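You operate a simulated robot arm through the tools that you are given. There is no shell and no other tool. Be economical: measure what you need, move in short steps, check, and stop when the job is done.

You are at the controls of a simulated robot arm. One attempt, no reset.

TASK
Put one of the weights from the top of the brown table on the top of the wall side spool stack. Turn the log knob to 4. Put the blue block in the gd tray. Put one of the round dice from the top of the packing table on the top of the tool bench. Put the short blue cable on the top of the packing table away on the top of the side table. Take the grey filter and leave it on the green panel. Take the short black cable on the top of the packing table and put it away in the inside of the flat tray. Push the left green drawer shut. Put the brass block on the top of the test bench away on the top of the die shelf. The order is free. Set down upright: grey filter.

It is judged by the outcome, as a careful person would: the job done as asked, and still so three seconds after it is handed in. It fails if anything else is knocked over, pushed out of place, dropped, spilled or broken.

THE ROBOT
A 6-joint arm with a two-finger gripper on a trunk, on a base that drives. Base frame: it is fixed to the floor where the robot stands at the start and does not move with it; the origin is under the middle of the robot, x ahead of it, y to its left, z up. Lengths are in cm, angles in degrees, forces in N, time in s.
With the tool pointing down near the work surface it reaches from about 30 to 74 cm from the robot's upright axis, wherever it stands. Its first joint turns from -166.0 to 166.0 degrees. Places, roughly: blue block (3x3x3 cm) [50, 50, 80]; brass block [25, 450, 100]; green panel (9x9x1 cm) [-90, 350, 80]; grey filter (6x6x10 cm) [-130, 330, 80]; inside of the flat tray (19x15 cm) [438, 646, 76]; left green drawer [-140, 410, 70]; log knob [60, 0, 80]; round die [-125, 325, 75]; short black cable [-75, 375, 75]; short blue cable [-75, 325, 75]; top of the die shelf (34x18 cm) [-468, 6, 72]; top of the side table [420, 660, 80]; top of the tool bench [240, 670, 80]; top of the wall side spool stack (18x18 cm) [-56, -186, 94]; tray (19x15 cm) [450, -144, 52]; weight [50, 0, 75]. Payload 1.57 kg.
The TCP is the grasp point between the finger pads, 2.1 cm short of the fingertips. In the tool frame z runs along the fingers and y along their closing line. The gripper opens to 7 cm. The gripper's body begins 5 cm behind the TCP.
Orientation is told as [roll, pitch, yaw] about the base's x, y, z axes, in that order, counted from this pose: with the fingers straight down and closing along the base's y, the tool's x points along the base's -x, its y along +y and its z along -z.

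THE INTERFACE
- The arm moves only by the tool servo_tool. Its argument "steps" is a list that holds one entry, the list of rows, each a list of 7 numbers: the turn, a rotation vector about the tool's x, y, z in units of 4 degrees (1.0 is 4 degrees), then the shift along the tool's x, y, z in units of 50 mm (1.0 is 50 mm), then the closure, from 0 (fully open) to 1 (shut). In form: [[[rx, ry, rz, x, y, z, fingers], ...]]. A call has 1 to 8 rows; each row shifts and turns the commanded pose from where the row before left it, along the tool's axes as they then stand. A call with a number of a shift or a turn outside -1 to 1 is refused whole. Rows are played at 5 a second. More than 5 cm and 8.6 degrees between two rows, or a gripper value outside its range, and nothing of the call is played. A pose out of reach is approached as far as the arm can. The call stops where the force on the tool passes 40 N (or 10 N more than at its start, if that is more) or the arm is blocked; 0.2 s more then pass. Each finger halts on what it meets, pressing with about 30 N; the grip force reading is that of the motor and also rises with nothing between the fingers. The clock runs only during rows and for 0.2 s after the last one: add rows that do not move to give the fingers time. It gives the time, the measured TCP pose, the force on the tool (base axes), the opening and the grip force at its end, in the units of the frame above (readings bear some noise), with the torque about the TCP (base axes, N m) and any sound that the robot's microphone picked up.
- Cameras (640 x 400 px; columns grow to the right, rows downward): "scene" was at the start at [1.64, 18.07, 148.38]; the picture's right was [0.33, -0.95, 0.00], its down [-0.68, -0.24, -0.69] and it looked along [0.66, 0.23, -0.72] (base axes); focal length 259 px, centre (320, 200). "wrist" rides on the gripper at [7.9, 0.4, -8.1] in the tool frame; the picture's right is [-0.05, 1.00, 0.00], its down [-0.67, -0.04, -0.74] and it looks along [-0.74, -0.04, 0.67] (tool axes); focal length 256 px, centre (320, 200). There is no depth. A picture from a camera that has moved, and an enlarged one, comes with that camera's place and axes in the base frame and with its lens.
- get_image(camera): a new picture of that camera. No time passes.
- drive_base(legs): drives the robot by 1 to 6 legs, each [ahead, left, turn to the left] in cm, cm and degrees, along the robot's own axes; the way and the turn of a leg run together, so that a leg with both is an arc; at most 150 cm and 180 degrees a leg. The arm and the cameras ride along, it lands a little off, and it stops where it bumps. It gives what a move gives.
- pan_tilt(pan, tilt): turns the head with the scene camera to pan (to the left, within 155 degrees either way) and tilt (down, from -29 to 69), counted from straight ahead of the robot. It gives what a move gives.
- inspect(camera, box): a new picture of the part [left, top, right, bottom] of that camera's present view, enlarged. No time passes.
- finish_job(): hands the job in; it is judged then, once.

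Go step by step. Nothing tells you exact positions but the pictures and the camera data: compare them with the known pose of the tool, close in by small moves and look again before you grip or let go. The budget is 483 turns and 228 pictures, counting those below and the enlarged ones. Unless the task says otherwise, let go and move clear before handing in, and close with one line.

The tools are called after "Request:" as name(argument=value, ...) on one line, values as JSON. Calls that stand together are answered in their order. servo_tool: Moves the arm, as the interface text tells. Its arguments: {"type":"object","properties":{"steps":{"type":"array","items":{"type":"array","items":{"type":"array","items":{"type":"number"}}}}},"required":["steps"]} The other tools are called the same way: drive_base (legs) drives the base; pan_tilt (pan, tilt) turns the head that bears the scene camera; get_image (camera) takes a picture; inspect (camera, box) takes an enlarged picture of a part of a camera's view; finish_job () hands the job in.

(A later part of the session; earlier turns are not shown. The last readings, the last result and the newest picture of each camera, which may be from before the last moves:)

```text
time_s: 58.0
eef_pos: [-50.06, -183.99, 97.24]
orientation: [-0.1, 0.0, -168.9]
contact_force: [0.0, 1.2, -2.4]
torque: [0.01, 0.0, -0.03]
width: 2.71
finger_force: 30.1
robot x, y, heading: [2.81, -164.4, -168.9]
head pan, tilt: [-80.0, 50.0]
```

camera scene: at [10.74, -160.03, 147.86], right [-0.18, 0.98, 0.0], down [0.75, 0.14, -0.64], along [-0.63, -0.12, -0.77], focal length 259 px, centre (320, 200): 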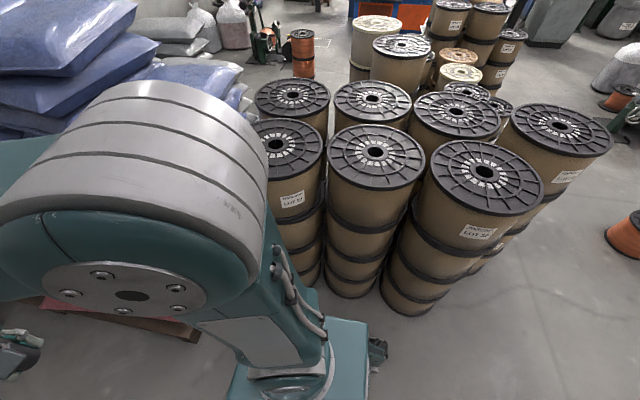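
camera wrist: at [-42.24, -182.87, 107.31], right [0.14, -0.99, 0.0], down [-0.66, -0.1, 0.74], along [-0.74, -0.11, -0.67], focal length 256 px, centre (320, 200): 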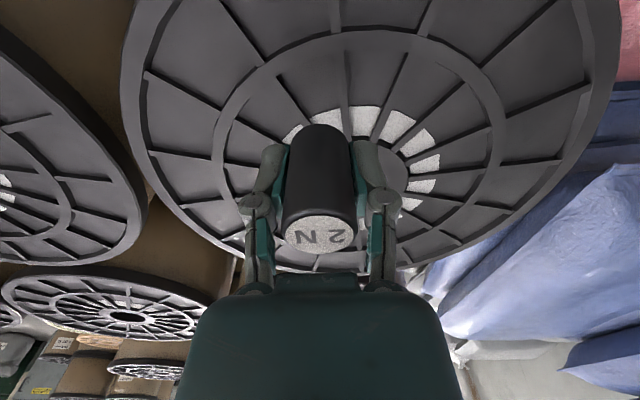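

Request:
servo_tool(steps=[[[0, 0, 0, 0, 0, 0.04, 0.8], [0, 0, 0, 0, 0, 0.04, 0.8]]])

Request:
servo_tool(steps=[[[0, 0, 0, 0, 0, 0.04, 0.8], [0, 0, 0, 0, 0, 0.04, 0.8]]])

Request:
get_image(camera="wrist")

```text
time_s: 58.6
eef_pos: [-50.09, -183.89, 96.99]
orientation: [-0.1, 0.1, -168.9]
contact_force: [-0.7, 1.0, -1.3]
torque: [0.05, -0.01, 0.0]
width: 2.74
finger_force: 30.1
robot x, y, heading: [2.92, -164.62, -168.7]
head pan, tilt: [-80.0, 50.0]
```

```text
time_s: 59.2
eef_pos: [-50.15, -184.06, 96.44]
orientation: [-0.1, 0.1, -168.9]
contact_force: [0.4, -1.0, -2.0]
torque: [0.0, 0.01, 0.02]
width: 2.74
finger_force: 29.7
robot x, y, heading: [2.65, -164.64, -168.9]
head pan, tilt: [-80.0, 50.0]
```

```text
192 pictures are left
camera wrist: at [-42.25, -182.84, 104.64], right [0.14, -0.99, 0.0], down [-0.66, -0.1, 0.74], along [-0.74, -0.11, -0.67], focal length 256 px, centre (320, 200)
```

wrist: 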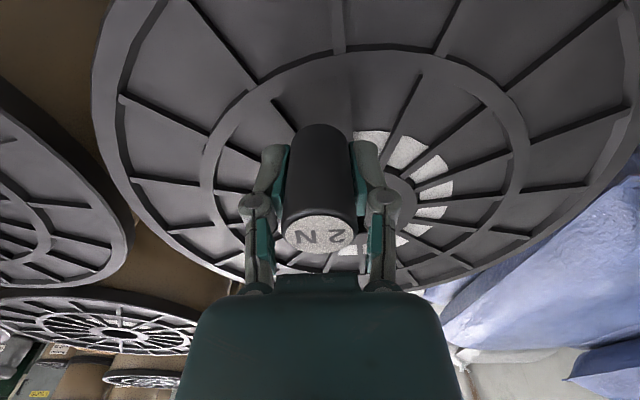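

Request:
servo_tool(steps=[[[0, 0, 0, 0, 0, 0.05, 0.8], [0, 0, 0, 0, 0, 0.05, 0.8], [0, 0, 0, 0, 0, 0.05, 0.8]]])

Request:
servo_tool(steps=[[[0, 0, 0, 0, 0, 0.05, 0.8], [0, 0, 0, 0, 0, 0.05, 0.8], [0, 0, 0, 0, 0, 0.05, 0.8]]])

Request:
servo_tool(steps=[[[0, 0, 0, 0, 0, 0.05, 0.8], [0, 0, 0, 0, 0, 0.05, 0.8]]])

Request:
get_image(camera="wrist")

```text
time_s: 60.0
eef_pos: [-50.0, -183.97, 95.72]
orientation: [0.0, 0.1, -168.8]
contact_force: [-0.2, -0.1, -2.4]
torque: [0.03, -0.02, 0.03]
width: 2.72
finger_force: 30.4
robot x, y, heading: [2.83, -164.69, -168.8]
head pan, tilt: [-80.0, 50.0]
```

```text
time_s: 60.8
eef_pos: [-49.95, -184.01, 95.08]
orientation: [0.0, 0.0, -168.8]
contact_force: [2.7, 0.8, 8.0]
torque: [-0.09, -0.03, 0.02]
width: 2.72
finger_force: 29.5
robot x, y, heading: [3.0, -164.48, -168.8]
head pan, tilt: [-80.0, 50.0]
```

```text
time_s: 61.4
eef_pos: [-50.12, -183.9, 95.13]
orientation: [0.0, -0.4, -168.7]
contact_force: [6.8, 1.9, 12.0]
torque: [0.09, -0.24, -0.01]
width: 2.69
finger_force: 30.2
robot x, y, heading: [2.95, -164.55, -168.6]
head pan, tilt: [-80.0, 50.0]
stopped in row 2: the force on the tool passed its limit at 45 N (the readings are from after the stop); the commanded pose is now the measured one
```

```text
191 pictures are left
camera wrist: at [-42.25, -182.83, 103.21], right [0.14, -0.99, 0.0], down [-0.66, -0.09, 0.75], along [-0.74, -0.11, -0.66], focal length 256 px, centre (320, 200)
```

wrist: 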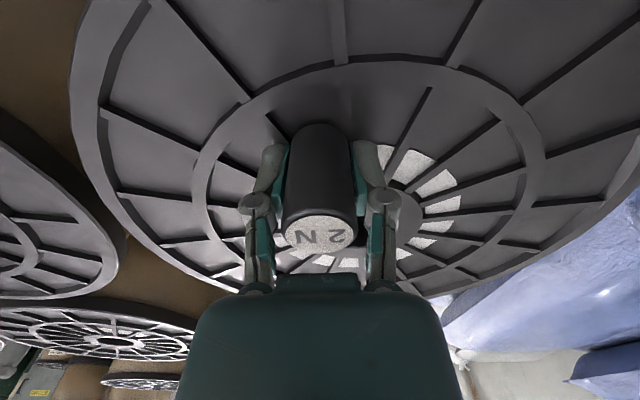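

Contact made; releasing and rising.

Request:
servo_tool(steps=[[[0, 0, 0, 0, 0, 0, 0.55], [0, 0, 0, 0, 0, 0, 0.45], [0, 0, 0, 0, 0, 0, 0.35], [0, 0, 0, 0, 0, -0.3, 0.3], [0, 0, 0, 0, 0, -0.8, 0.3], [0, 0, 0, 0, 0, -0.9, 0.3], [0, 0, 0, 0, 0, -0.9, 0.3]]])

Request:
get_image(camera="wrist")

```text
time_s: 63.0
eef_pos: [-50.2, -184.11, 109.41]
orientation: [0.0, -0.3, -168.8]
contact_force: [-0.4, -0.6, -0.7]
torque: [0.02, 0.0, 0.01]
width: 4.89
finger_force: 0.1
robot x, y, heading: [3.03, -164.38, -169.0]
head pan, tilt: [-80.0, 50.0]
```

```text
190 pictures are left
camera wrist: at [-42.24, -182.8, 117.56], right [0.14, -0.99, 0.0], down [-0.66, -0.09, 0.75], along [-0.74, -0.11, -0.66], focal length 256 px, centre (320, 200)
```

wrist: 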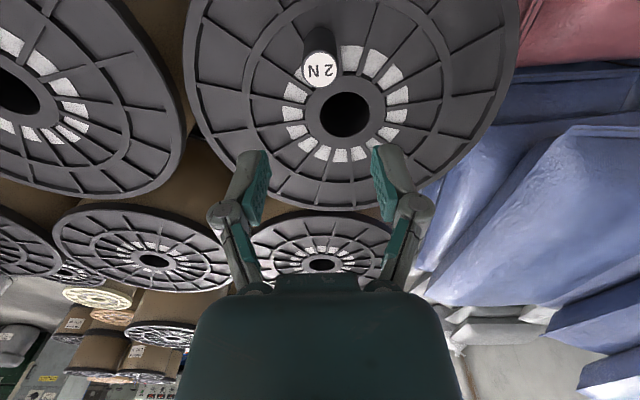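

Weight is standing on the wall-side stack. Retract and return to the table for the blue block.

Request:
servo_tool(steps=[[[0, 0, 0, 0.9, 0, 0, 0.3], [0, 0, 0, 0.9, 0, 0, 0.3], [0, 0, 0, 0.9, 0, 0, 0.3], [0, 0, 0, 0.5, 0, 0, 0.3]]])

Request:
drive_base(legs=[[0, 0, 78.8], [-84, -5, 0], [-84, -5, 0], [0, 0, 90], [0, 45, 0]])

Request:
pan_tilt(pan=0, tilt=50)

Request:
get_image(camera="scene")

```text
time_s: 64.0
eef_pos: [-34.31, -180.93, 109.28]
orientation: [0.0, -0.3, -168.8]
contact_force: [-0.7, 0.4, 0.5]
torque: [-0.01, 0.0, -0.02]
width: 4.86
finger_force: 0.0
robot x, y, heading: [2.92, -164.98, -168.6]
head pan, tilt: [-80.0, 50.0]
```

```text
time_s: 82.0
eef_pos: [34.35, 54.73, 109.34]
orientation: [0.2, -0.2, -0.6]
contact_force: [-0.1, 0.0, 0.2]
torque: [0.03, 0.0, 0.0]
width: 4.9
finger_force: 0.1
robot x, y, heading: [-5.6, 46.77, -0.3]
head pan, tilt: [-80.0, 50.0]
```

```text
time_s: 83.5
eef_pos: [34.35, 55.08, 109.41]
orientation: [0.0, -0.3, -0.6]
contact_force: [0.3, 0.7, -0.2]
torque: [0.01, -0.01, 0.0]
width: 4.9
finger_force: 0.1
robot x, y, heading: [-5.49, 46.77, -0.6]
head pan, tilt: [0.0, 50.0]
```

```text
189 pictures are left
camera scene: at [-3.54, 62.09, 147.85], right [-0.01, -1.0, 0.0], down [-0.77, 0.01, -0.64], along [0.64, -0.01, -0.77], focal length 259 px, centre (320, 200)
```

scene: 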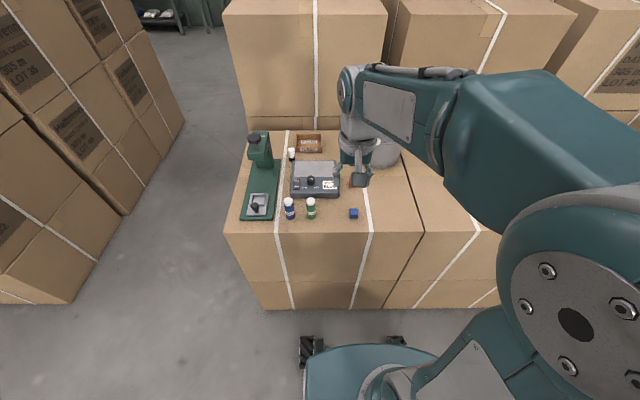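

Request:
servo_tool(steps=[[[0, 0, 0, -0.5, -0.25, 0.7, 0.3], [0, 0, 0, -0.5, -0.25, 0.7, 0.3], [0, 0, 0, -0.5, -0.25, 0.7, 0.3], [0, 0, 0, -0.5, -0.25, 0.7, 0.3]]])

Request:
get_image(camera="wrist")

```text
time_s: 84.5
eef_pos: [44.56, 50.07, 95.3]
orientation: [0.0, -0.4, -0.6]
contact_force: [0.0, 0.2, 0.2]
torque: [-0.01, -0.01, -0.02]
width: 4.9
finger_force: 0.1
robot x, y, heading: [-5.48, 46.7, -0.7]
head pan, tilt: [0.0, 50.0]
```

```text
188 pictures are left
camera wrist: at [36.53, 50.52, 103.43], right [0.06, 1.0, 0.0], down [0.66, -0.04, 0.75], along [0.75, -0.05, -0.66], focal length 256 px, centre (320, 200)
```

wrist: 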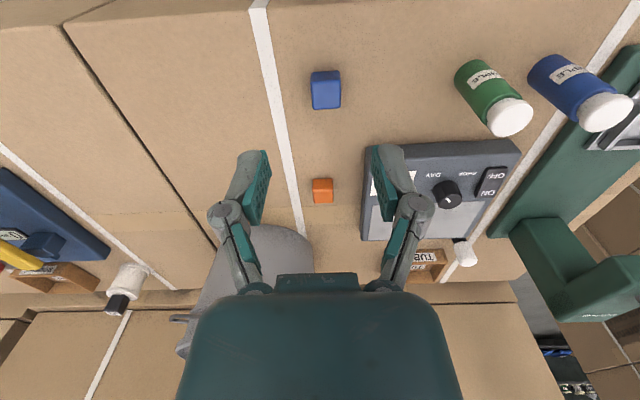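

Request:
servo_tool(steps=[[[0, -0.1, 0, -0.43, 0.02, 0.8, 0.3], [0, 0, 0, -0.43, 0, 0.8, 0.3], [0, 0, 0, 0, 0, 0.8, 0.3]]])

Request:
get_image(camera="wrist")

```text
time_s: 85.3
eef_pos: [48.92, 50.01, 83.62]
orientation: [0.0, -0.8, -0.6]
contact_force: [-0.1, -0.5, 0.2]
torque: [-0.01, -0.01, 0.0]
width: 4.91
finger_force: 0.0
robot x, y, heading: [-5.69, 46.58, -0.8]
head pan, tilt: [0.0, 50.0]
```

```text
187 pictures are left
camera wrist: at [40.83, 50.56, 91.52], right [0.06, 1.0, 0.0], down [0.66, -0.04, 0.75], along [0.75, -0.05, -0.66], focal length 256 px, centre (320, 200)
```

wrist: 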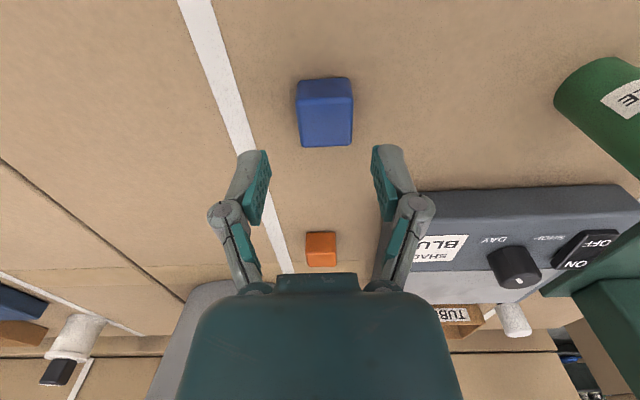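

Request:
servo_tool(steps=[[[0, 0.2, 0, 0.05, 0.07, 0.5, 0.3], [0, 0, 0, 0, 0, 0.45, 0.3], [0, 0, 0, 0, 0, 0, 0.7], [0, 0, 0, 0, 0, 0, 0.8], [0, 0, 0, 0, 0, 0, 0.8]]])

Request:
get_image(camera="wrist")

```text
time_s: 86.0
eef_pos: [48.8, 49.67, 80.05]
orientation: [-0.1, -0.7, -0.7]
contact_force: [-18.0, -26.7, 55.3]
torque: [-1.3, 0.85, -0.17]
width: 3.18
finger_force: 32.0
robot x, y, heading: [-5.29, 46.54, -0.8]
head pan, tilt: [0.0, 50.0]
stopped in row 3: the force on the tool passed its limit at 44 N (the readings are from after the stop); the commanded pose is now the measured one
```

```text
186 pictures are left
camera wrist: at [40.77, 50.25, 88.03], right [0.07, 1.0, 0.0], down [0.66, -0.04, 0.75], along [0.75, -0.05, -0.66], focal length 256 px, centre (320, 200)
```

wrist: 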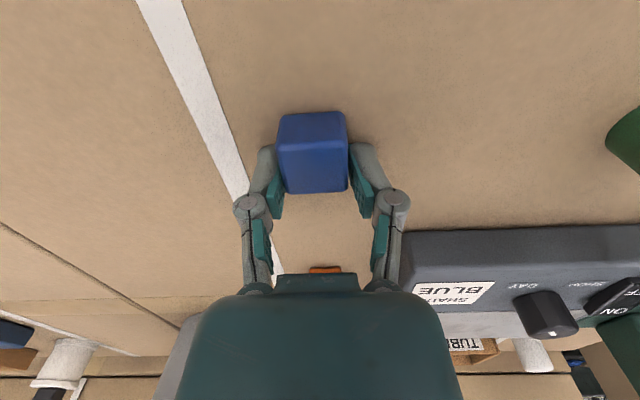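

Request:
servo_tool(steps=[[[0, 0.1, 0, 0, 0, -0.06, 0.8], [0, 0, 0, 0, 0, 0, 0.4], [0, 0.1, 0, 0.0, 0, 0, 0.4], [0, 0, 0, 0, 0, 0, 0.8], [0, 0, 0, 0, 0, 0, 0.8], [0, 0, 0, 0, 0, 0, 0.8]]])

Request:
get_image(camera="wrist")

```text
time_s: 87.3
eef_pos: [48.89, 50.54, 79.95]
orientation: [0.1, 0.1, -0.6]
contact_force: [2.0, 9.0, 53.0]
torque: [0.01, -0.14, 0.09]
width: 2.67
finger_force: 29.8
robot x, y, heading: [-5.29, 46.51, -0.5]
head pan, tilt: [0.0, 50.0]
```

```text
185 pictures are left
camera wrist: at [40.99, 51.01, 88.17], right [0.06, 1.0, 0.0], down [0.67, -0.04, 0.74], along [0.74, -0.05, -0.67], focal length 256 px, centre (320, 200)
```

wrist: 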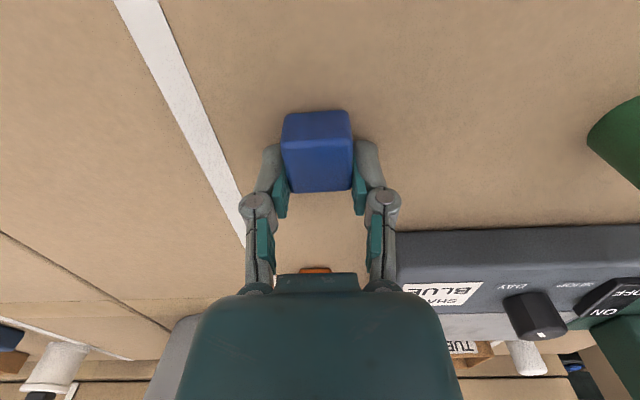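

Request:
servo_tool(steps=[[[0, 0, 0, 0, 0, 0, 0.4], [0, 0, 0, 0, 0, -0.12, 0.4], [0, 0, 0, 0.14, 0, 0, 0.4], [0, 0, 0, 0, 0, 0, 0.8], [0, 0, 0, 0, 0, 0, 0.8], [0, 0, 0, 0, 0, 0, 0.8]]])

Request:
get_image(camera="wrist")

```text
time_s: 88.8
eef_pos: [48.11, 50.39, 80.2]
orientation: [0.0, 0.6, -0.5]
contact_force: [-0.6, -0.8, -0.5]
torque: [-0.02, 0.03, 0.01]
width: 2.65
finger_force: 30.3
robot x, y, heading: [-5.36, 46.8, -0.6]
head pan, tilt: [0.0, 50.0]
```

```text
184 pictures are left
camera wrist: at [40.26, 50.9, 88.41], right [0.06, 1.0, 0.0], down [0.67, -0.04, 0.74], along [0.74, -0.05, -0.68], focal length 256 px, centre (320, 200)
```

wrist: 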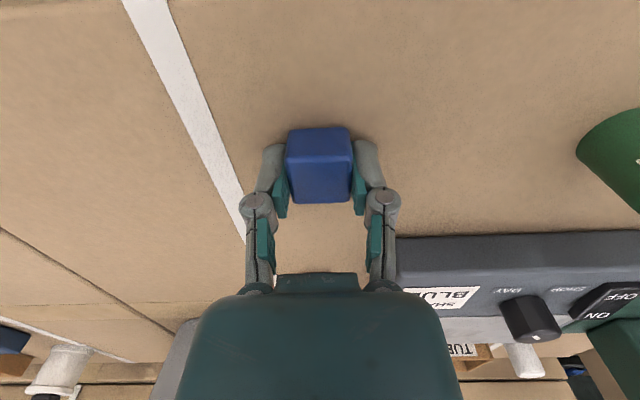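

Block held. I'll lift and retract, then drive south and look toward +x for the tray.

Request:
servo_tool(steps=[[[0, -0.1, 0, 0, 0, -0.9, 0.8], [0, 0, 0, 0, 0, -0.9, 0.8], [0, 0, 0, 0.4, 0, -0.8, 0.8], [0, 0, 0, 0.6, 0, -0.7, 0.8], [0, 0, 0, 0.8, 0, -0.5, 0.8], [0, 0, 0, 0.8, 0, -0.5, 0.8], [0, 0, 0, 0.4, 0, -0.5, 0.8]]])

Request:
drive_base(legs=[[-4, -45, 0], [0, 0, -90], [80, 5, 0], [80, 2, 0]])

Request:
pan_tilt(pan=90, tilt=15)

Request:
get_image(camera="scene")

Request:
get_image(camera="wrist")

```text
time_s: 90.3
eef_pos: [33.01, 50.45, 104.06]
orientation: [0.0, 0.2, -0.6]
contact_force: [-0.3, 0.1, -1.0]
torque: [-0.01, -0.02, 0.0]
width: 2.69
finger_force: 29.8
robot x, y, heading: [-5.12, 47.18, -0.5]
head pan, tilt: [0.0, 50.0]
```

```text
time_s: 104.7
eef_pos: [-1.85, -197.05, 104.18]
orientation: [0.0, 0.4, -91.0]
contact_force: [1.5, -0.3, -0.1]
torque: [-0.01, 0.0, 0.02]
width: 2.7
finger_force: 29.9
robot x, y, heading: [-5.48, -158.51, -90.9]
head pan, tilt: [0.0, 50.0]
```

```text
time_s: 106.3
eef_pos: [-1.79, -197.05, 104.16]
orientation: [0.0, 0.3, -90.9]
contact_force: [0.2, 0.1, 0.2]
torque: [0.02, -0.06, 0.0]
width: 2.64
finger_force: 30.2
robot x, y, heading: [-5.1, -158.08, -90.9]
head pan, tilt: [90.0, 15.0]
```

```text
183 pictures are left
camera scene: at [19.43, -153.11, 153.22], right [-0.02, -1.0, 0.0], down [-0.26, 0.01, -0.97], along [0.97, -0.02, -0.26], focal length 259 px, centre (320, 200)
```

scene: 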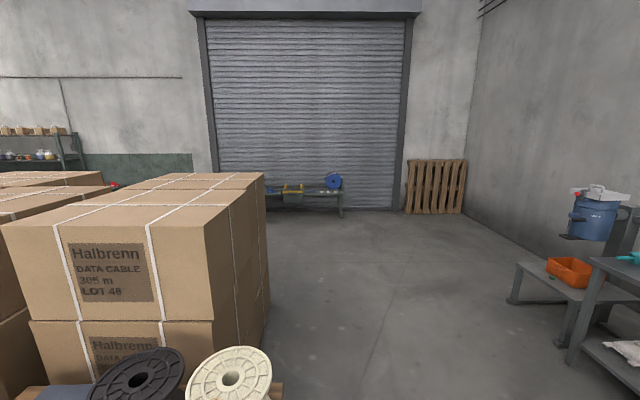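

```text
182 pictures are left
camera wrist: at [-1.28, -189.24, 112.39], right [1.0, -0.07, 0.0], down [-0.05, -0.67, 0.74], along [-0.05, -0.74, -0.67], focal length 256 px, centre (320, 200)
```

wrist: 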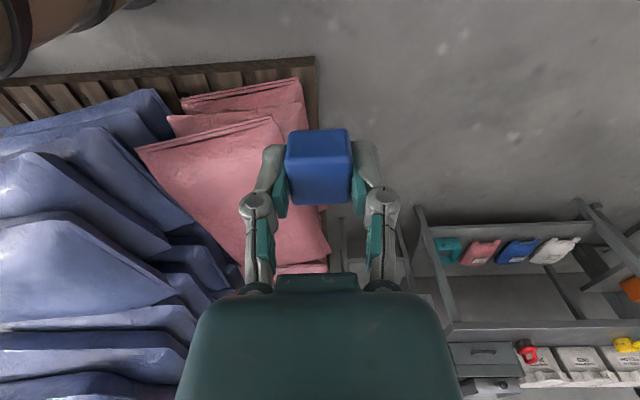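

Request:
drive_base(legs=[[0, 0, 91], [150, -4, 0], [150, -4, 0], [30, 0, 0]])

Request:
pan_tilt(pan=10, tilt=30)

Request:
get_image(camera="scene")

```text
refused: leg 2 is longer than a leg can be; nothing moved
```

```text
time_s: 107.9
eef_pos: [-1.87, -197.19, 104.17]
orientation: [-0.1, 0.3, -90.8]
contact_force: [0.1, 0.7, -0.6]
torque: [0.04, 0.03, 0.0]
width: 2.67
finger_force: 29.3
robot x, y, heading: [-5.23, -158.36, -91.2]
head pan, tilt: [10.0, 30.0]
```

```text
181 pictures are left
camera scene: at [11.52, -161.89, 150.8], right [-0.99, -0.16, 0.0], down [-0.08, 0.49, -0.87], along [0.14, -0.85, -0.5], focal length 259 px, centre (320, 200)
```

scene: 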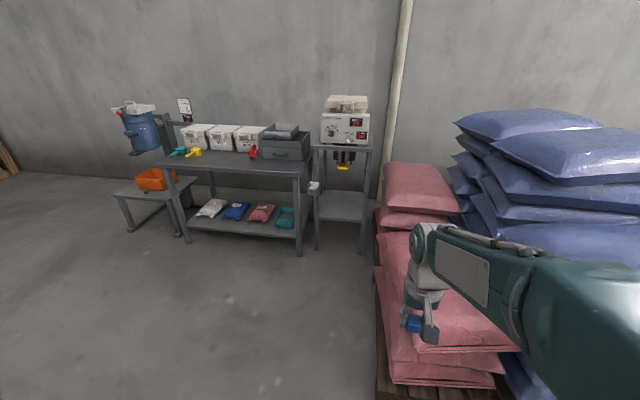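

Request:
drive_base(legs=[[0, 0, 91], [145, -4, 0], [145, -4, 0], [40, 0, 0]])

Request:
get_image(camera="scene")

```text
time_s: 114.7
eef_pos: [66.92, -161.28, 104.24]
orientation: [-1.0, 0.2, -1.8]
contact_force: [-0.3, 0.3, 0.2]
torque: [0.04, 0.02, 0.02]
width: 2.66
finger_force: 30.0
robot x, y, heading: [27.97, -165.67, -1.7]
head pan, tilt: [10.0, 30.0]
stopped in leg 2: the robot was blocked; the commanded pose is now the measured one
```

```text
180 pictures are left
camera scene: at [31.59, -149.61, 150.86], right [0.14, -0.99, 0.0], down [-0.5, -0.07, -0.87], along [0.86, 0.13, -0.5], focal length 259 px, centre (320, 200)
```

scene: 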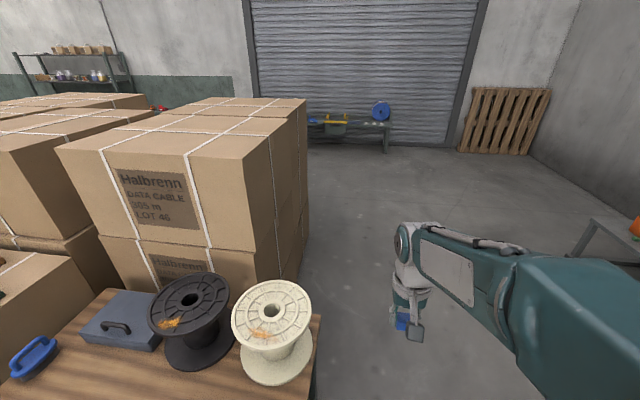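

Bumped the near table's corner; I'll back off slightly, sidestep right and go on.

Request:
drive_base(legs=[[-3, 0, 0], [0, -24, 1.7], [80, -6, 0], [140, 0, 0], [90, 0, 0]])

Request:
get_image(camera="scene")

```text
time_s: 131.6
eef_pos: [372.25, -190.64, 104.23]
orientation: [-1.1, 0.0, -0.2]
contact_force: [0.2, 0.1, 0.1]
torque: [0.0, 0.0, 0.01]
width: 2.69
finger_force: 30.4
robot x, y, heading: [333.44, -196.5, -0.3]
head pan, tilt: [10.0, 30.0]
```

```text
179 pictures are left
camera scene: at [336.79, -179.49, 150.79], right [0.17, -0.99, 0.0], down [-0.49, -0.09, -0.87], along [0.85, 0.15, -0.5], focal length 259 px, centre (320, 200)
```

scene: 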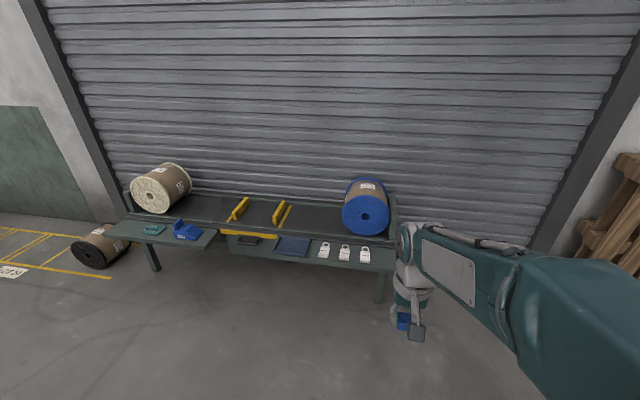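

Request:
inspect(camera="scene", box=[180, 200, 400, 290])

```text
2.91 times, centred on (290, 245) of scene
camera zoom: at [336.79, -179.49, 150.79], right [0.17, -0.99, 0.0], down [-0.49, -0.09, -0.87], along [0.85, 0.15, -0.5], focal length 753 px, centre (407, 69)
```

zoom: 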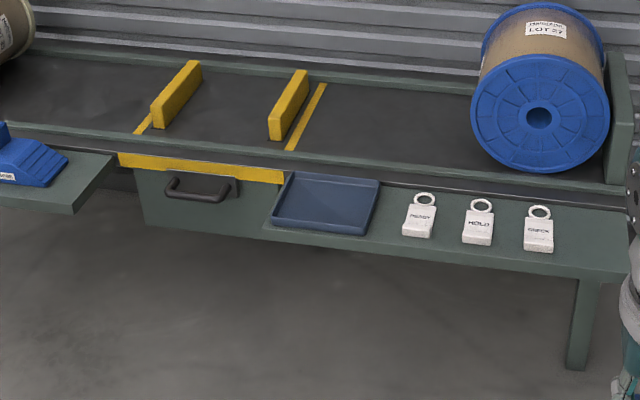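

Request:
drive_base(legs=[[0, 46, 0.3], [52, 0, 0]])

Request:
servo_tool(steps=[[[0.25, 0, 0, -0.6, 0, 0.5, 0.8], [0, 0, 0, -0.6, 0, 0.7, 0.8], [0, 0, 0, -0.5, 0, 0.8, 0.8], [0, 0, 0, -0.5, 0, 0.8, 0.8], [0, 0, 0, -0.5, 0, 0.8, 0.8], [0, 0, 0, 0, 0, 0.9, 0.8], [0, 0, 0, 0, 0, 0.9, 0.8]]])

Request:
get_image(camera="wrist")

```text
time_s: 137.0
eef_pos: [424.17, -144.34, 104.31]
orientation: [-1.3, 0.1, -0.2]
contact_force: [0.5, -0.2, -0.8]
torque: [0.03, 0.0, 0.03]
width: 2.68
finger_force: 30.3
robot x, y, heading: [385.7, -150.38, 0.0]
head pan, tilt: [10.0, 30.0]
```

```text
time_s: 138.6
eef_pos: [437.65, -145.47, 77.2]
orientation: [-2.2, 0.1, -0.2]
contact_force: [0.0, -0.7, 0.4]
torque: [0.0, -0.01, -0.03]
width: 2.64
finger_force: 29.9
robot x, y, heading: [385.71, -150.3, 0.0]
head pan, tilt: [10.0, 30.0]
```

```text
177 pictures are left
camera wrist: at [429.66, -144.73, 85.25], right [0.06, 1.0, -0.04], down [0.67, -0.01, 0.75], along [0.74, -0.07, -0.66], focal length 256 px, centre (320, 200)
```

wrist: 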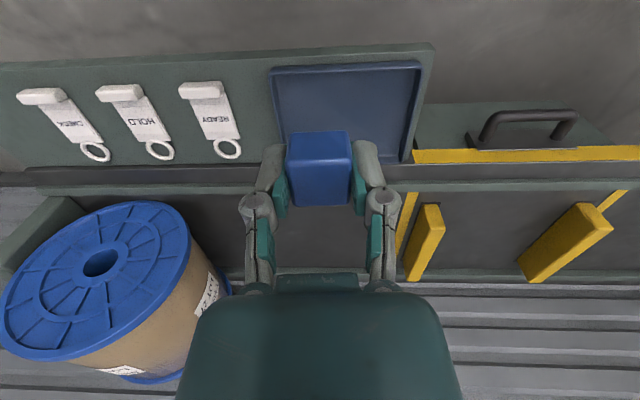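

Request:
servo_tool(steps=[[[-0.55, 0, 0, -0.7, 0.2, 0.5, 0.8], [0, 0, 0, -0.7, 0.1, 0.5, 0.8], [0, 0, 0, -0.7, 0, 0.5, 0.8], [0, 0, 0, -0.1, 0, 0.9, 0.8], [0, 0, 0, 0, 0, 0.9, 0.8]]])

Request:
get_image(camera="wrist")

```text
time_s: 139.8
eef_pos: [448.8, -143.91, 60.71]
orientation: [0.0, -0.1, -0.3]
contact_force: [0.0, 0.6, -0.4]
torque: [-0.03, 0.01, 0.01]
width: 2.7
finger_force: 30.8
robot x, y, heading: [385.76, -150.34, -0.1]
head pan, tilt: [10.0, 30.0]
```

```text
176 pictures are left
camera wrist: at [440.78, -143.57, 68.86], right [0.06, 1.0, 0.0], down [0.66, -0.04, 0.75], along [0.74, -0.04, -0.67], focal length 256 px, centre (320, 200)
```

wrist: 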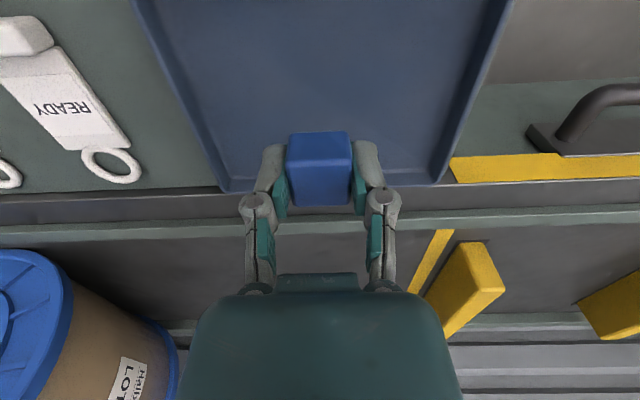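

Request:
servo_tool(steps=[[[0, 0, 0, 0, 0, 0.5, 0.8], [0, 0, 0, 0, 0, 0.5, 0.8], [0, 0, 0, 0, 0, 0.1, 0.8], [0, 0, 0, 0, 0, 0.08, 0.8]]])

Request:
servo_tool(steps=[[[0, 0, 0, 0, 0, 0.08, 0.8], [0, 0, 0, 0, 0, 0.08, 0.8], [0, 0, 0, 0, 0, 0, 0.8]]])

Request:
get_image(camera="wrist")

```text
time_s: 140.8
eef_pos: [448.73, -143.97, 54.67]
orientation: [-0.1, -0.1, -0.2]
contact_force: [-0.1, 0.2, -0.4]
torque: [0.03, 0.0, 0.0]
width: 2.66
finger_force: 29.9
robot x, y, heading: [385.43, -150.33, -0.1]
head pan, tilt: [10.0, 30.0]
```

```text
time_s: 141.6
eef_pos: [448.77, -144.02, 53.95]
orientation: [0.0, 0.0, -0.2]
contact_force: [0.9, 0.1, -1.2]
torque: [0.01, -0.01, -0.03]
width: 2.68
finger_force: 29.6
robot x, y, heading: [385.58, -150.19, -0.2]
head pan, tilt: [10.0, 30.0]
```

```text
175 pictures are left
camera wrist: at [440.72, -143.59, 62.13], right [0.06, 1.0, 0.0], down [0.67, -0.04, 0.74], along [0.74, -0.04, -0.67], focal length 256 px, centre (320, 200)
```

wrist: 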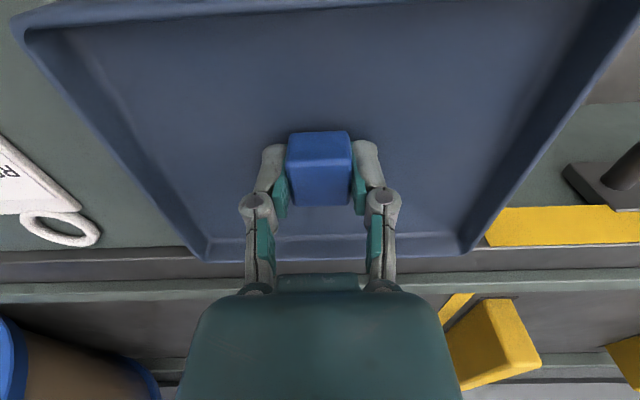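

Request:
servo_tool(steps=[[[0, 0, 0, 0, 0, 0.08, 0.8], [0, 0, 0, 0, 0, 0.08, 0.8], [0, 0, 0, 0, 0, 0.08, 0.8]]])

Request:
servo_tool(steps=[[[0, 0, 0, 0, 0, 0.08, 0.8], [0, 0, 0, 0, 0, 0.08, 0.8]]])

```text
time_s: 142.4
eef_pos: [448.94, -144.09, 53.53]
orientation: [0.3, -0.1, -0.3]
contact_force: [-7.1, -0.5, 16.0]
torque: [-0.15, 0.32, -0.05]
width: 2.68
finger_force: 30.5
robot x, y, heading: [385.46, -149.94, 0.0]
head pan, tilt: [10.0, 30.0]
stopped in row 3: the force on the tool passed its limit at 48 N (the readings are from after the stop); the commanded pose is now the measured one
```

```text
time_s: 142.7
eef_pos: [448.87, -144.1, 53.51]
orientation: [0.0, 0.1, -0.1]
contact_force: [-7.8, -0.3, 16.2]
torque: [-0.1, 0.27, -0.07]
width: 2.66
finger_force: 29.9
robot x, y, heading: [385.5, -150.38, -0.0]
head pan, tilt: [10.0, 30.0]
stopped in row 1: the force on the tool passed its limit at 47 N (the readings are from after the stop); the commanded pose is now the measured one
```

Request:
servo_tool(steps=[[[0, 0, 0, 0, 0, 0, 0.5], [0, 0, 0, 0, 0, 0, 0.4], [0, 0, 0, 0, 0, -0.5, 0.3], [0, 0, 0, 0, 0, -0.9, 0.3], [0, 0, 0, 0.2, 0, -0.9, 0.3], [0, 0, 0, 0.2, 0, -0.9, 0.3], [0, 0, 0, 0.5, 0, -0.8, 0.3], [0, 0, 0, 0.5, 0, -0.8, 0.3]]])

Request:
servo_tool(steps=[[[0, 0, 0, 0.5, 0, -0.8, 0.3], [0, 0, 0, 0.5, 0, -0.8, 0.3], [0, 0, 0, 0.5, 0, -0.8, 0.3], [0, 0, 0, 0.5, 0, -0.8, 0.3], [0, 0, 0, 0.5, 0, -0.8, 0.3], [0, 0, 0, 0.4, 0, -0.8, 0.3]]])

Request:
pan_tilt(pan=10, tilt=45)

Request:
get_image(camera="scene")

```text
time_s: 144.5
eef_pos: [441.97, -144.07, 77.39]
orientation: [0.0, 0.1, -0.2]
contact_force: [0.2, -0.6, -0.3]
torque: [0.0, -0.01, 0.0]
width: 4.9
finger_force: 0.0
robot x, y, heading: [385.88, -150.32, -0.0]
head pan, tilt: [10.0, 30.0]
```

```text
time_s: 145.9
eef_pos: [427.53, -143.8, 101.47]
orientation: [0.0, 0.1, -0.1]
contact_force: [1.1, -0.3, -0.1]
torque: [0.01, 0.0, -0.03]
width: 4.91
finger_force: 0.1
robot x, y, heading: [385.72, -150.25, -0.2]
head pan, tilt: [10.0, 30.0]
```

```text
time_s: 146.7
eef_pos: [427.68, -143.84, 101.4]
orientation: [0.0, 0.0, -0.1]
contact_force: [0.0, -0.2, 0.2]
torque: [-0.02, -0.04, 0.0]
width: 4.87
finger_force: 0.0
robot x, y, heading: [386.04, -150.34, 0.3]
head pan, tilt: [10.0, 45.0]
```

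```text
174 pictures are left
camera scene: at [387.8, -133.52, 148.54], right [0.17, -0.99, 0.0], down [-0.7, -0.12, -0.71], along [0.7, 0.12, -0.71], focal length 259 px, centre (320, 200)
```

scene: 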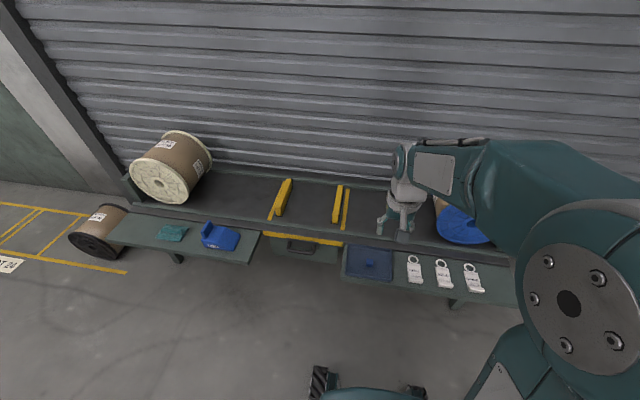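

Blue block is in the tray. Next, look north for a path toward the packing table.

Request:
pan_tilt(pan=100, tilt=15)

Request:
get_image(camera="scene")

```text
time_s: 148.3
eef_pos: [427.6, -143.95, 101.48]
orientation: [0.0, -0.1, -0.2]
contact_force: [-0.2, 0.6, -0.4]
torque: [-0.03, -0.01, -0.01]
width: 4.91
finger_force: 0.0
robot x, y, heading: [385.42, -150.66, -0.2]
head pan, tilt: [100.0, 15.0]
```

```text
173 pictures are left
camera scene: at [378.18, -125.72, 153.22], right [0.99, 0.17, 0.0], down [0.04, -0.26, -0.97], along [-0.17, 0.95, -0.26], focal length 259 px, centre (320, 200)
```

scene: 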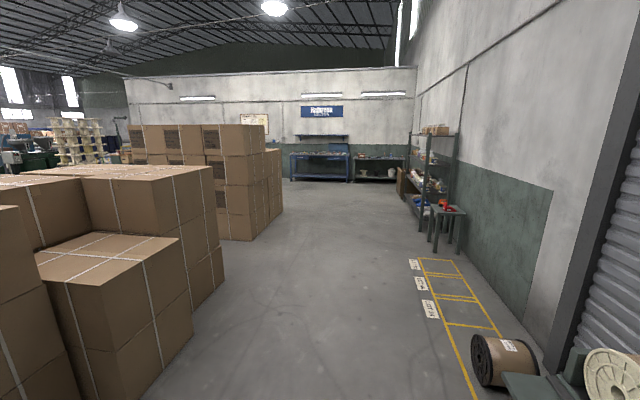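

Request:
drive_base(legs=[[-45, 0, 0], [0, 0, 90], [140, 0, 0], [140, 0, 0], [140, 0, 0], [120, 0, 0]])

Request:
pan_tilt(pan=75, tilt=15)

Request:
get_image(camera="scene")

Request:
pan_tilt(pan=-10, tilt=20)

Request:
get_image(camera="scene")

```text
time_s: 180.3
eef_pos: [325.85, 431.54, 101.32]
orientation: [-0.1, 0.0, 90.8]
contact_force: [0.0, 0.6, -0.6]
torque: [0.04, -0.02, -0.02]
width: 4.9
finger_force: 0.2
robot x, y, heading: [333.52, 389.17, 91.1]
head pan, tilt: [100.0, 15.0]
```

```text
time_s: 181.2
eef_pos: [325.95, 431.48, 101.39]
orientation: [-0.1, 0.1, 90.9]
contact_force: [0.1, 0.8, 0.5]
torque: [0.01, 0.03, 0.0]
width: 4.92
finger_force: 0.1
robot x, y, heading: [333.11, 389.7, 91.2]
head pan, tilt: [75.0, 15.0]
```

```text
172 pictures are left
camera scene: at [308.65, 385.73, 153.21], right [0.24, 0.97, 0.0], down [0.25, -0.06, -0.97], along [-0.94, 0.23, -0.26], focal length 259 px, centre (320, 200)
```

scene: 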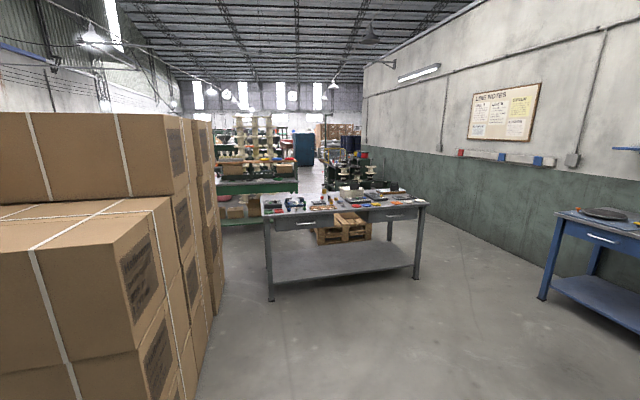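

```text
time_s: 182.8
eef_pos: [325.95, 431.55, 101.43]
orientation: [0.0, 0.1, 90.9]
contact_force: [0.0, -0.2, 0.5]
torque: [0.01, -0.02, 0.01]
width: 4.89
finger_force: 0.1
robot x, y, heading: [333.34, 389.65, 91.2]
head pan, tilt: [-10.0, 20.0]
```

```text
171 pictures are left
camera scene: at [319.16, 392.69, 152.4], right [0.99, -0.15, 0.0], down [-0.05, -0.34, -0.94], along [0.15, 0.93, -0.34], focal length 259 px, centre (320, 200)
```

scene: 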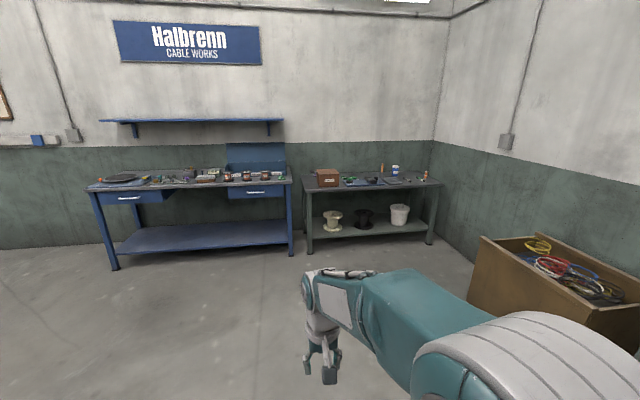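

Request:
pan_tilt(pan=75, tilt=15)

Request:
inspect(camera="scene", box=[200, 100, 440, 250])

Request:
inspect(camera="scene", box=[250, 180, 430, 240])

```text
time_s: 184.4
eef_pos: [325.89, 431.48, 101.33]
orientation: [0.0, 0.0, 90.8]
contact_force: [-1.0, -0.4, -0.2]
torque: [-0.02, 0.03, 0.01]
width: 4.89
finger_force: 0.0
robot x, y, heading: [333.14, 389.74, 91.0]
head pan, tilt: [75.0, 15.0]
```

```text
2.67 times, centred on (320, 175) of scene
camera zoom: at [308.65, 385.75, 153.21], right [0.24, 0.97, 0.0], down [0.25, -0.06, -0.97], along [-0.94, 0.23, -0.26], focal length 690 px, centre (320, 267)
```

zoom: 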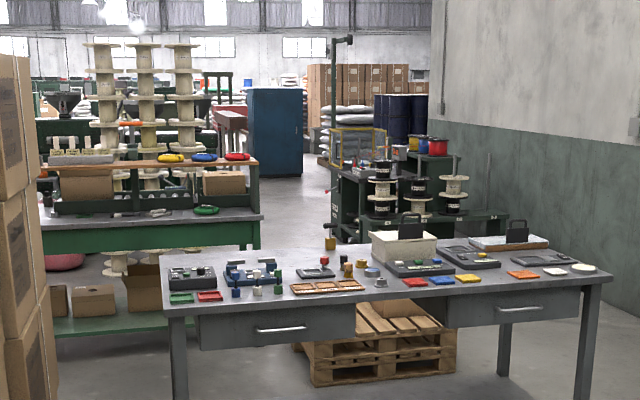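

```text
3.56 times, centred on (340, 210) of scene
camera zoom: at [308.65, 385.75, 153.21], right [0.24, 0.97, 0.0], down [0.25, -0.06, -0.97], along [-0.94, 0.23, -0.26], focal length 920 px, centre (249, 164)
```

zoom: 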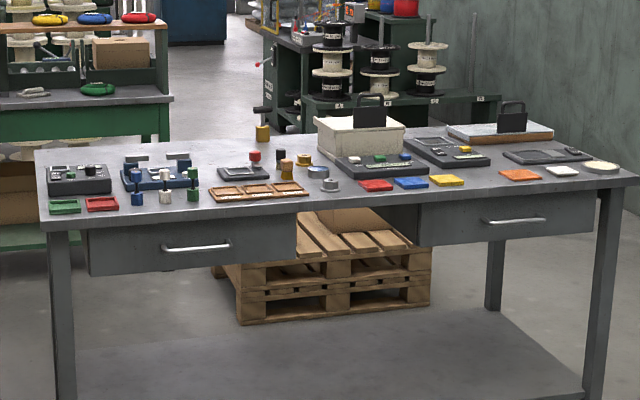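

The test bench stands at x 20–91, y 391–546, the green packing table behind it; tool bench and side table are at the north wall. I'll go round the north end of the test bench.

Request:
drive_base(legs=[[0, 0, -1], [130, 0, 0], [70, 0, 0], [0, 0, 90], [110, 0, 0]])

Request:
pan_tilt(pan=0, tilt=20)

Request:
get_image(camera="scene")

```text
time_s: 203.8
eef_pos: [179.8, 582.18, 101.21]
orientation: [0.0, 0.1, -179.4]
contact_force: [0.2, 0.1, -0.2]
torque: [-0.02, -0.04, 0.01]
width: 4.9
finger_force: 0.0
robot x, y, heading: [221.69, 589.36, -179.3]
head pan, tilt: [75.0, 15.0]
```

```text
time_s: 205.2
eef_pos: [179.76, 582.1, 101.37]
orientation: [0.0, 0.0, -179.3]
contact_force: [0.2, -0.1, 0.6]
torque: [-0.01, -0.02, 0.01]
width: 4.9
finger_force: 0.0
robot x, y, heading: [222.02, 589.64, -179.1]
head pan, tilt: [0.0, 20.0]
```

```text
168 pictures are left
camera scene: at [218.31, 573.66, 152.4], right [-0.01, 1.0, 0.0], down [0.34, 0.01, -0.94], along [-0.94, -0.01, -0.34], focal length 259 px, centre (320, 200)
```

scene: 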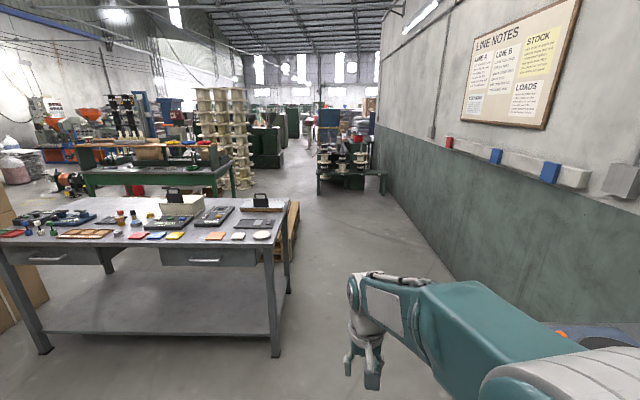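

Request:
drive_base(legs=[[140, 0, -0.7], [130, 0, 0]])

Request:
pan_tilt(pan=75, tilt=25)

Request:
get_image(camera="scene")

```text
time_s: 218.4
eef_pos: [-90.29, 583.76, 101.4]
orientation: [-0.1, 0.1, 179.7]
contact_force: [0.1, -0.3, 0.3]
torque: [0.02, 0.0, 0.01]
width: 4.89
finger_force: 0.3
robot x, y, heading: [-48.55, 590.27, 179.5]
head pan, tilt: [0.0, 20.0]
```

```text
time_s: 219.8
eef_pos: [-90.43, 583.82, 101.41]
orientation: [0.0, -0.1, 179.6]
contact_force: [-0.7, -0.6, -0.2]
torque: [-0.04, 0.02, 0.01]
width: 4.92
finger_force: 0.1
robot x, y, heading: [-48.28, 589.93, 179.7]
head pan, tilt: [75.0, 25.0]
```

```text
167 pictures are left
camera scene: at [-45.12, 565.65, 151.59], right [-0.96, 0.26, 0.0], down [0.11, 0.41, -0.91], along [-0.24, -0.87, -0.42], focal length 259 px, centre (320, 200)
```

scene: 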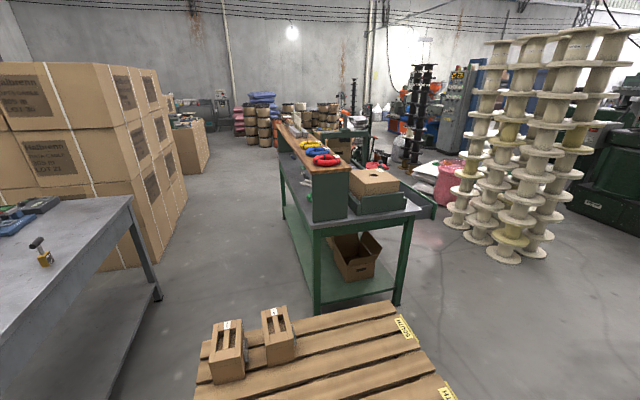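

Request:
inspect(camera="scene", box=[260, 110, 440, 230])

Request:
pan_tilt(pan=60, tilt=40)

Request:
get_image(camera="scene")

```text
3.33 times, centred on (350, 170) of scene
camera zoom: at [-45.12, 565.65, 151.59], right [-0.96, 0.26, 0.0], down [0.11, 0.41, -0.91], along [-0.24, -0.87, -0.42], focal length 863 px, centre (220, 300)
```

zoom: 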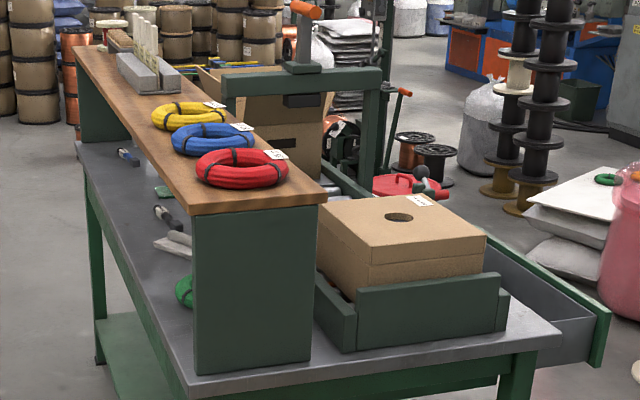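

```text
time_s: 220.6
eef_pos: [-90.43, 583.83, 101.32]
orientation: [0.1, 0.1, 179.6]
contact_force: [0.4, 0.1, 0.8]
torque: [-0.02, -0.03, 0.0]
width: 4.89
finger_force: 0.1
robot x, y, heading: [-48.26, 590.27, 179.6]
head pan, tilt: [60.0, 40.0]
```

```text
165 pictures are left
camera scene: at [-46.97, 567.19, 149.26], right [-0.86, 0.5, 0.0], down [0.32, 0.56, -0.77], along [-0.39, -0.66, -0.64], focal length 259 px, centre (320, 200)
```

scene: 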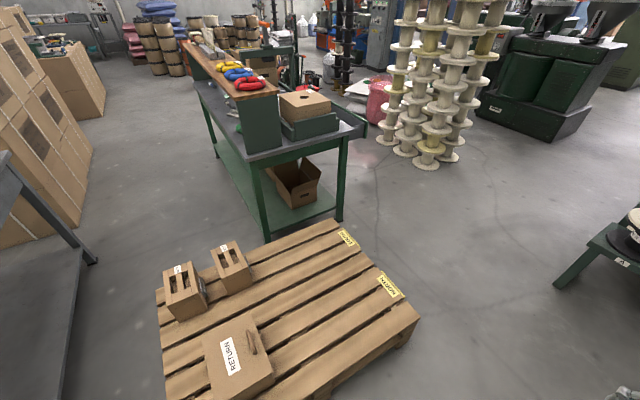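

The drawer is open on the packing table's west side (x≈-165). I'll go round the pallet on the west and look.

Request:
drive_base(legs=[[135, 0, 0.4], [20, 0, 0], [0, 0, 90]])

Request:
pan_tilt(pan=25, tilt=35)

Request:
get_image(camera="scene")

```text
time_s: 229.6
eef_pos: [-241.24, 585.72, 101.08]
orientation: [-0.7, 0.2, -173.9]
contact_force: [-0.2, -0.3, -0.8]
torque: [0.01, -0.02, -0.01]
width: 4.89
finger_force: 0.1
robot x, y, heading: [-200.08, 598.58, -174.0]
head pan, tilt: [60.0, 40.0]
stopped in leg 3: the robot was blocked; the commanded pose is now the measured one
```

```text
time_s: 230.6
eef_pos: [-241.18, 586.0, 101.01]
orientation: [-0.6, 0.2, -174.0]
contact_force: [-0.1, -0.3, -0.5]
torque: [0.01, 0.0, 0.02]
width: 4.91
finger_force: 0.0
robot x, y, heading: [-200.54, 598.39, -174.0]
head pan, tilt: [25.0, 35.0]
```

```text
164 pictures are left
camera scene: at [-200.59, 579.16, 150.07], right [-0.51, 0.86, 0.0], down [0.49, 0.29, -0.82], along [-0.7, -0.42, -0.57], focal length 259 px, centre (320, 200)
```

scene: 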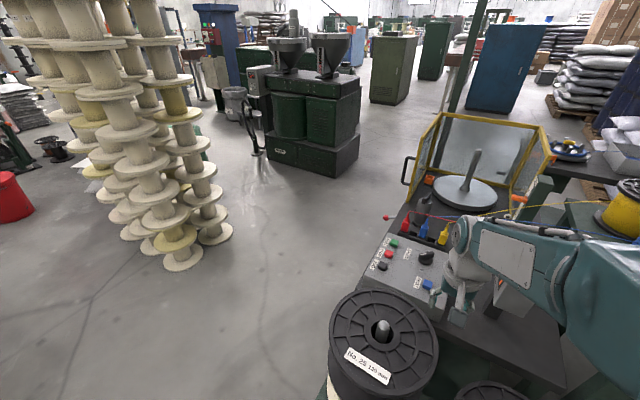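

Request:
drive_base(legs=[[0, 55, 0], [0, 0, 84]])

Request:
pan_tilt(pan=30, tilt=35)

Request:
get_image(camera="scene")

```text
time_s: 232.0
eef_pos: [-234.63, 579.66, 100.75]
orientation: [-1.9, 0.2, -172.7]
contact_force: [-1.0, -0.2, 0.5]
torque: [0.05, 0.03, -0.01]
width: 4.9
finger_force: 0.0
robot x, y, heading: [-194.38, 594.75, -173.0]
head pan, tilt: [25.0, 35.0]
stopped in leg 1: the robot was blocked; the commanded pose is now the measured one
```

```text
time_s: 232.6
eef_pos: [-234.57, 579.46, 100.83]
orientation: [-2.0, 0.2, -172.9]
contact_force: [-0.6, 0.1, -0.7]
torque: [0.01, 0.02, 0.0]
width: 4.89
finger_force: 0.1
robot x, y, heading: [-194.13, 595.12, -173.0]
head pan, tilt: [30.0, 35.0]
```

```text
163 pictures are left
camera scene: at [-193.87, 575.99, 150.24], right [-0.6, 0.8, -0.01], down [0.46, 0.34, -0.82], along [-0.65, -0.5, -0.57], focal length 259 px, centre (320, 200)
```

scene: 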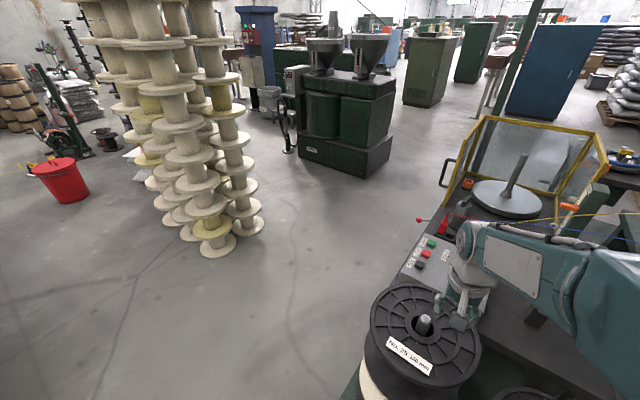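

The base is touching a spool rack to the west; I'll back off east, then strafe south.

Request:
drive_base(legs=[[-18, 0, -1], [0, 55, 0]])

Request:
get_image(camera="scene")

```text
time_s: 236.9
eef_pos: [-211.34, 527.27, 100.74]
orientation: [-1.8, 0.2, -173.8]
contact_force: [0.0, -0.1, -0.5]
torque: [0.02, 0.02, 0.02]
width: 4.88
finger_force: 0.0
robot x, y, heading: [-170.59, 542.2, -174.2]
head pan, tilt: [30.0, 35.0]
```

```text
162 pictures are left
camera scene: at [-170.62, 522.45, 150.06], right [-0.59, 0.81, 0.0], down [0.46, 0.34, -0.82], along [-0.66, -0.48, -0.57], focal length 259 px, centre (320, 200)
```

scene: 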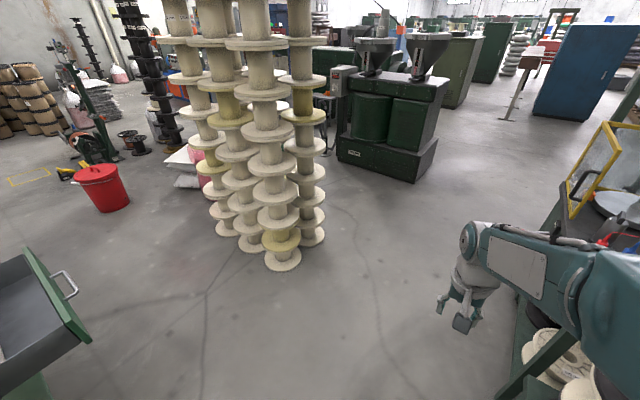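

Request:
drive_base(legs=[[0, 0, 84], [40, -18, 0], [50, -14, 0]])

Request:
pan_tilt(pan=70, tilt=45)

Request:
get_image(camera="scene")

```text
time_s: 245.8
eef_pos: [-191.18, 409.28, 100.66]
orientation: [-2.1, 0.2, -89.5]
contact_force: [-0.7, 0.1, 0.5]
torque: [0.0, 0.04, 0.0]
width: 4.89
finger_force: 0.1
robot x, y, heading: [-202.17, 451.2, -89.8]
head pan, tilt: [30.0, 35.0]
```

```text
time_s: 246.9
eef_pos: [-191.24, 409.22, 100.83]
orientation: [-2.1, 0.1, -89.3]
contact_force: [0.8, -0.3, -0.1]
torque: [-0.04, 0.02, -0.01]
width: 4.91
finger_force: 0.0
robot x, y, heading: [-202.02, 450.98, -89.3]
head pan, tilt: [70.0, 45.0]
```

```text
161 pictures are left
camera scene: at [-179.15, 454.24, 148.53], right [-0.34, -0.94, 0.0], down [-0.67, 0.24, -0.71], along [0.67, -0.24, -0.71], focal length 259 px, centre (320, 200)
```

scene: 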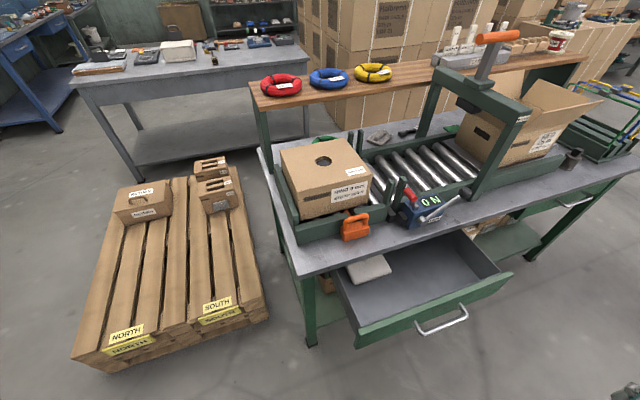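

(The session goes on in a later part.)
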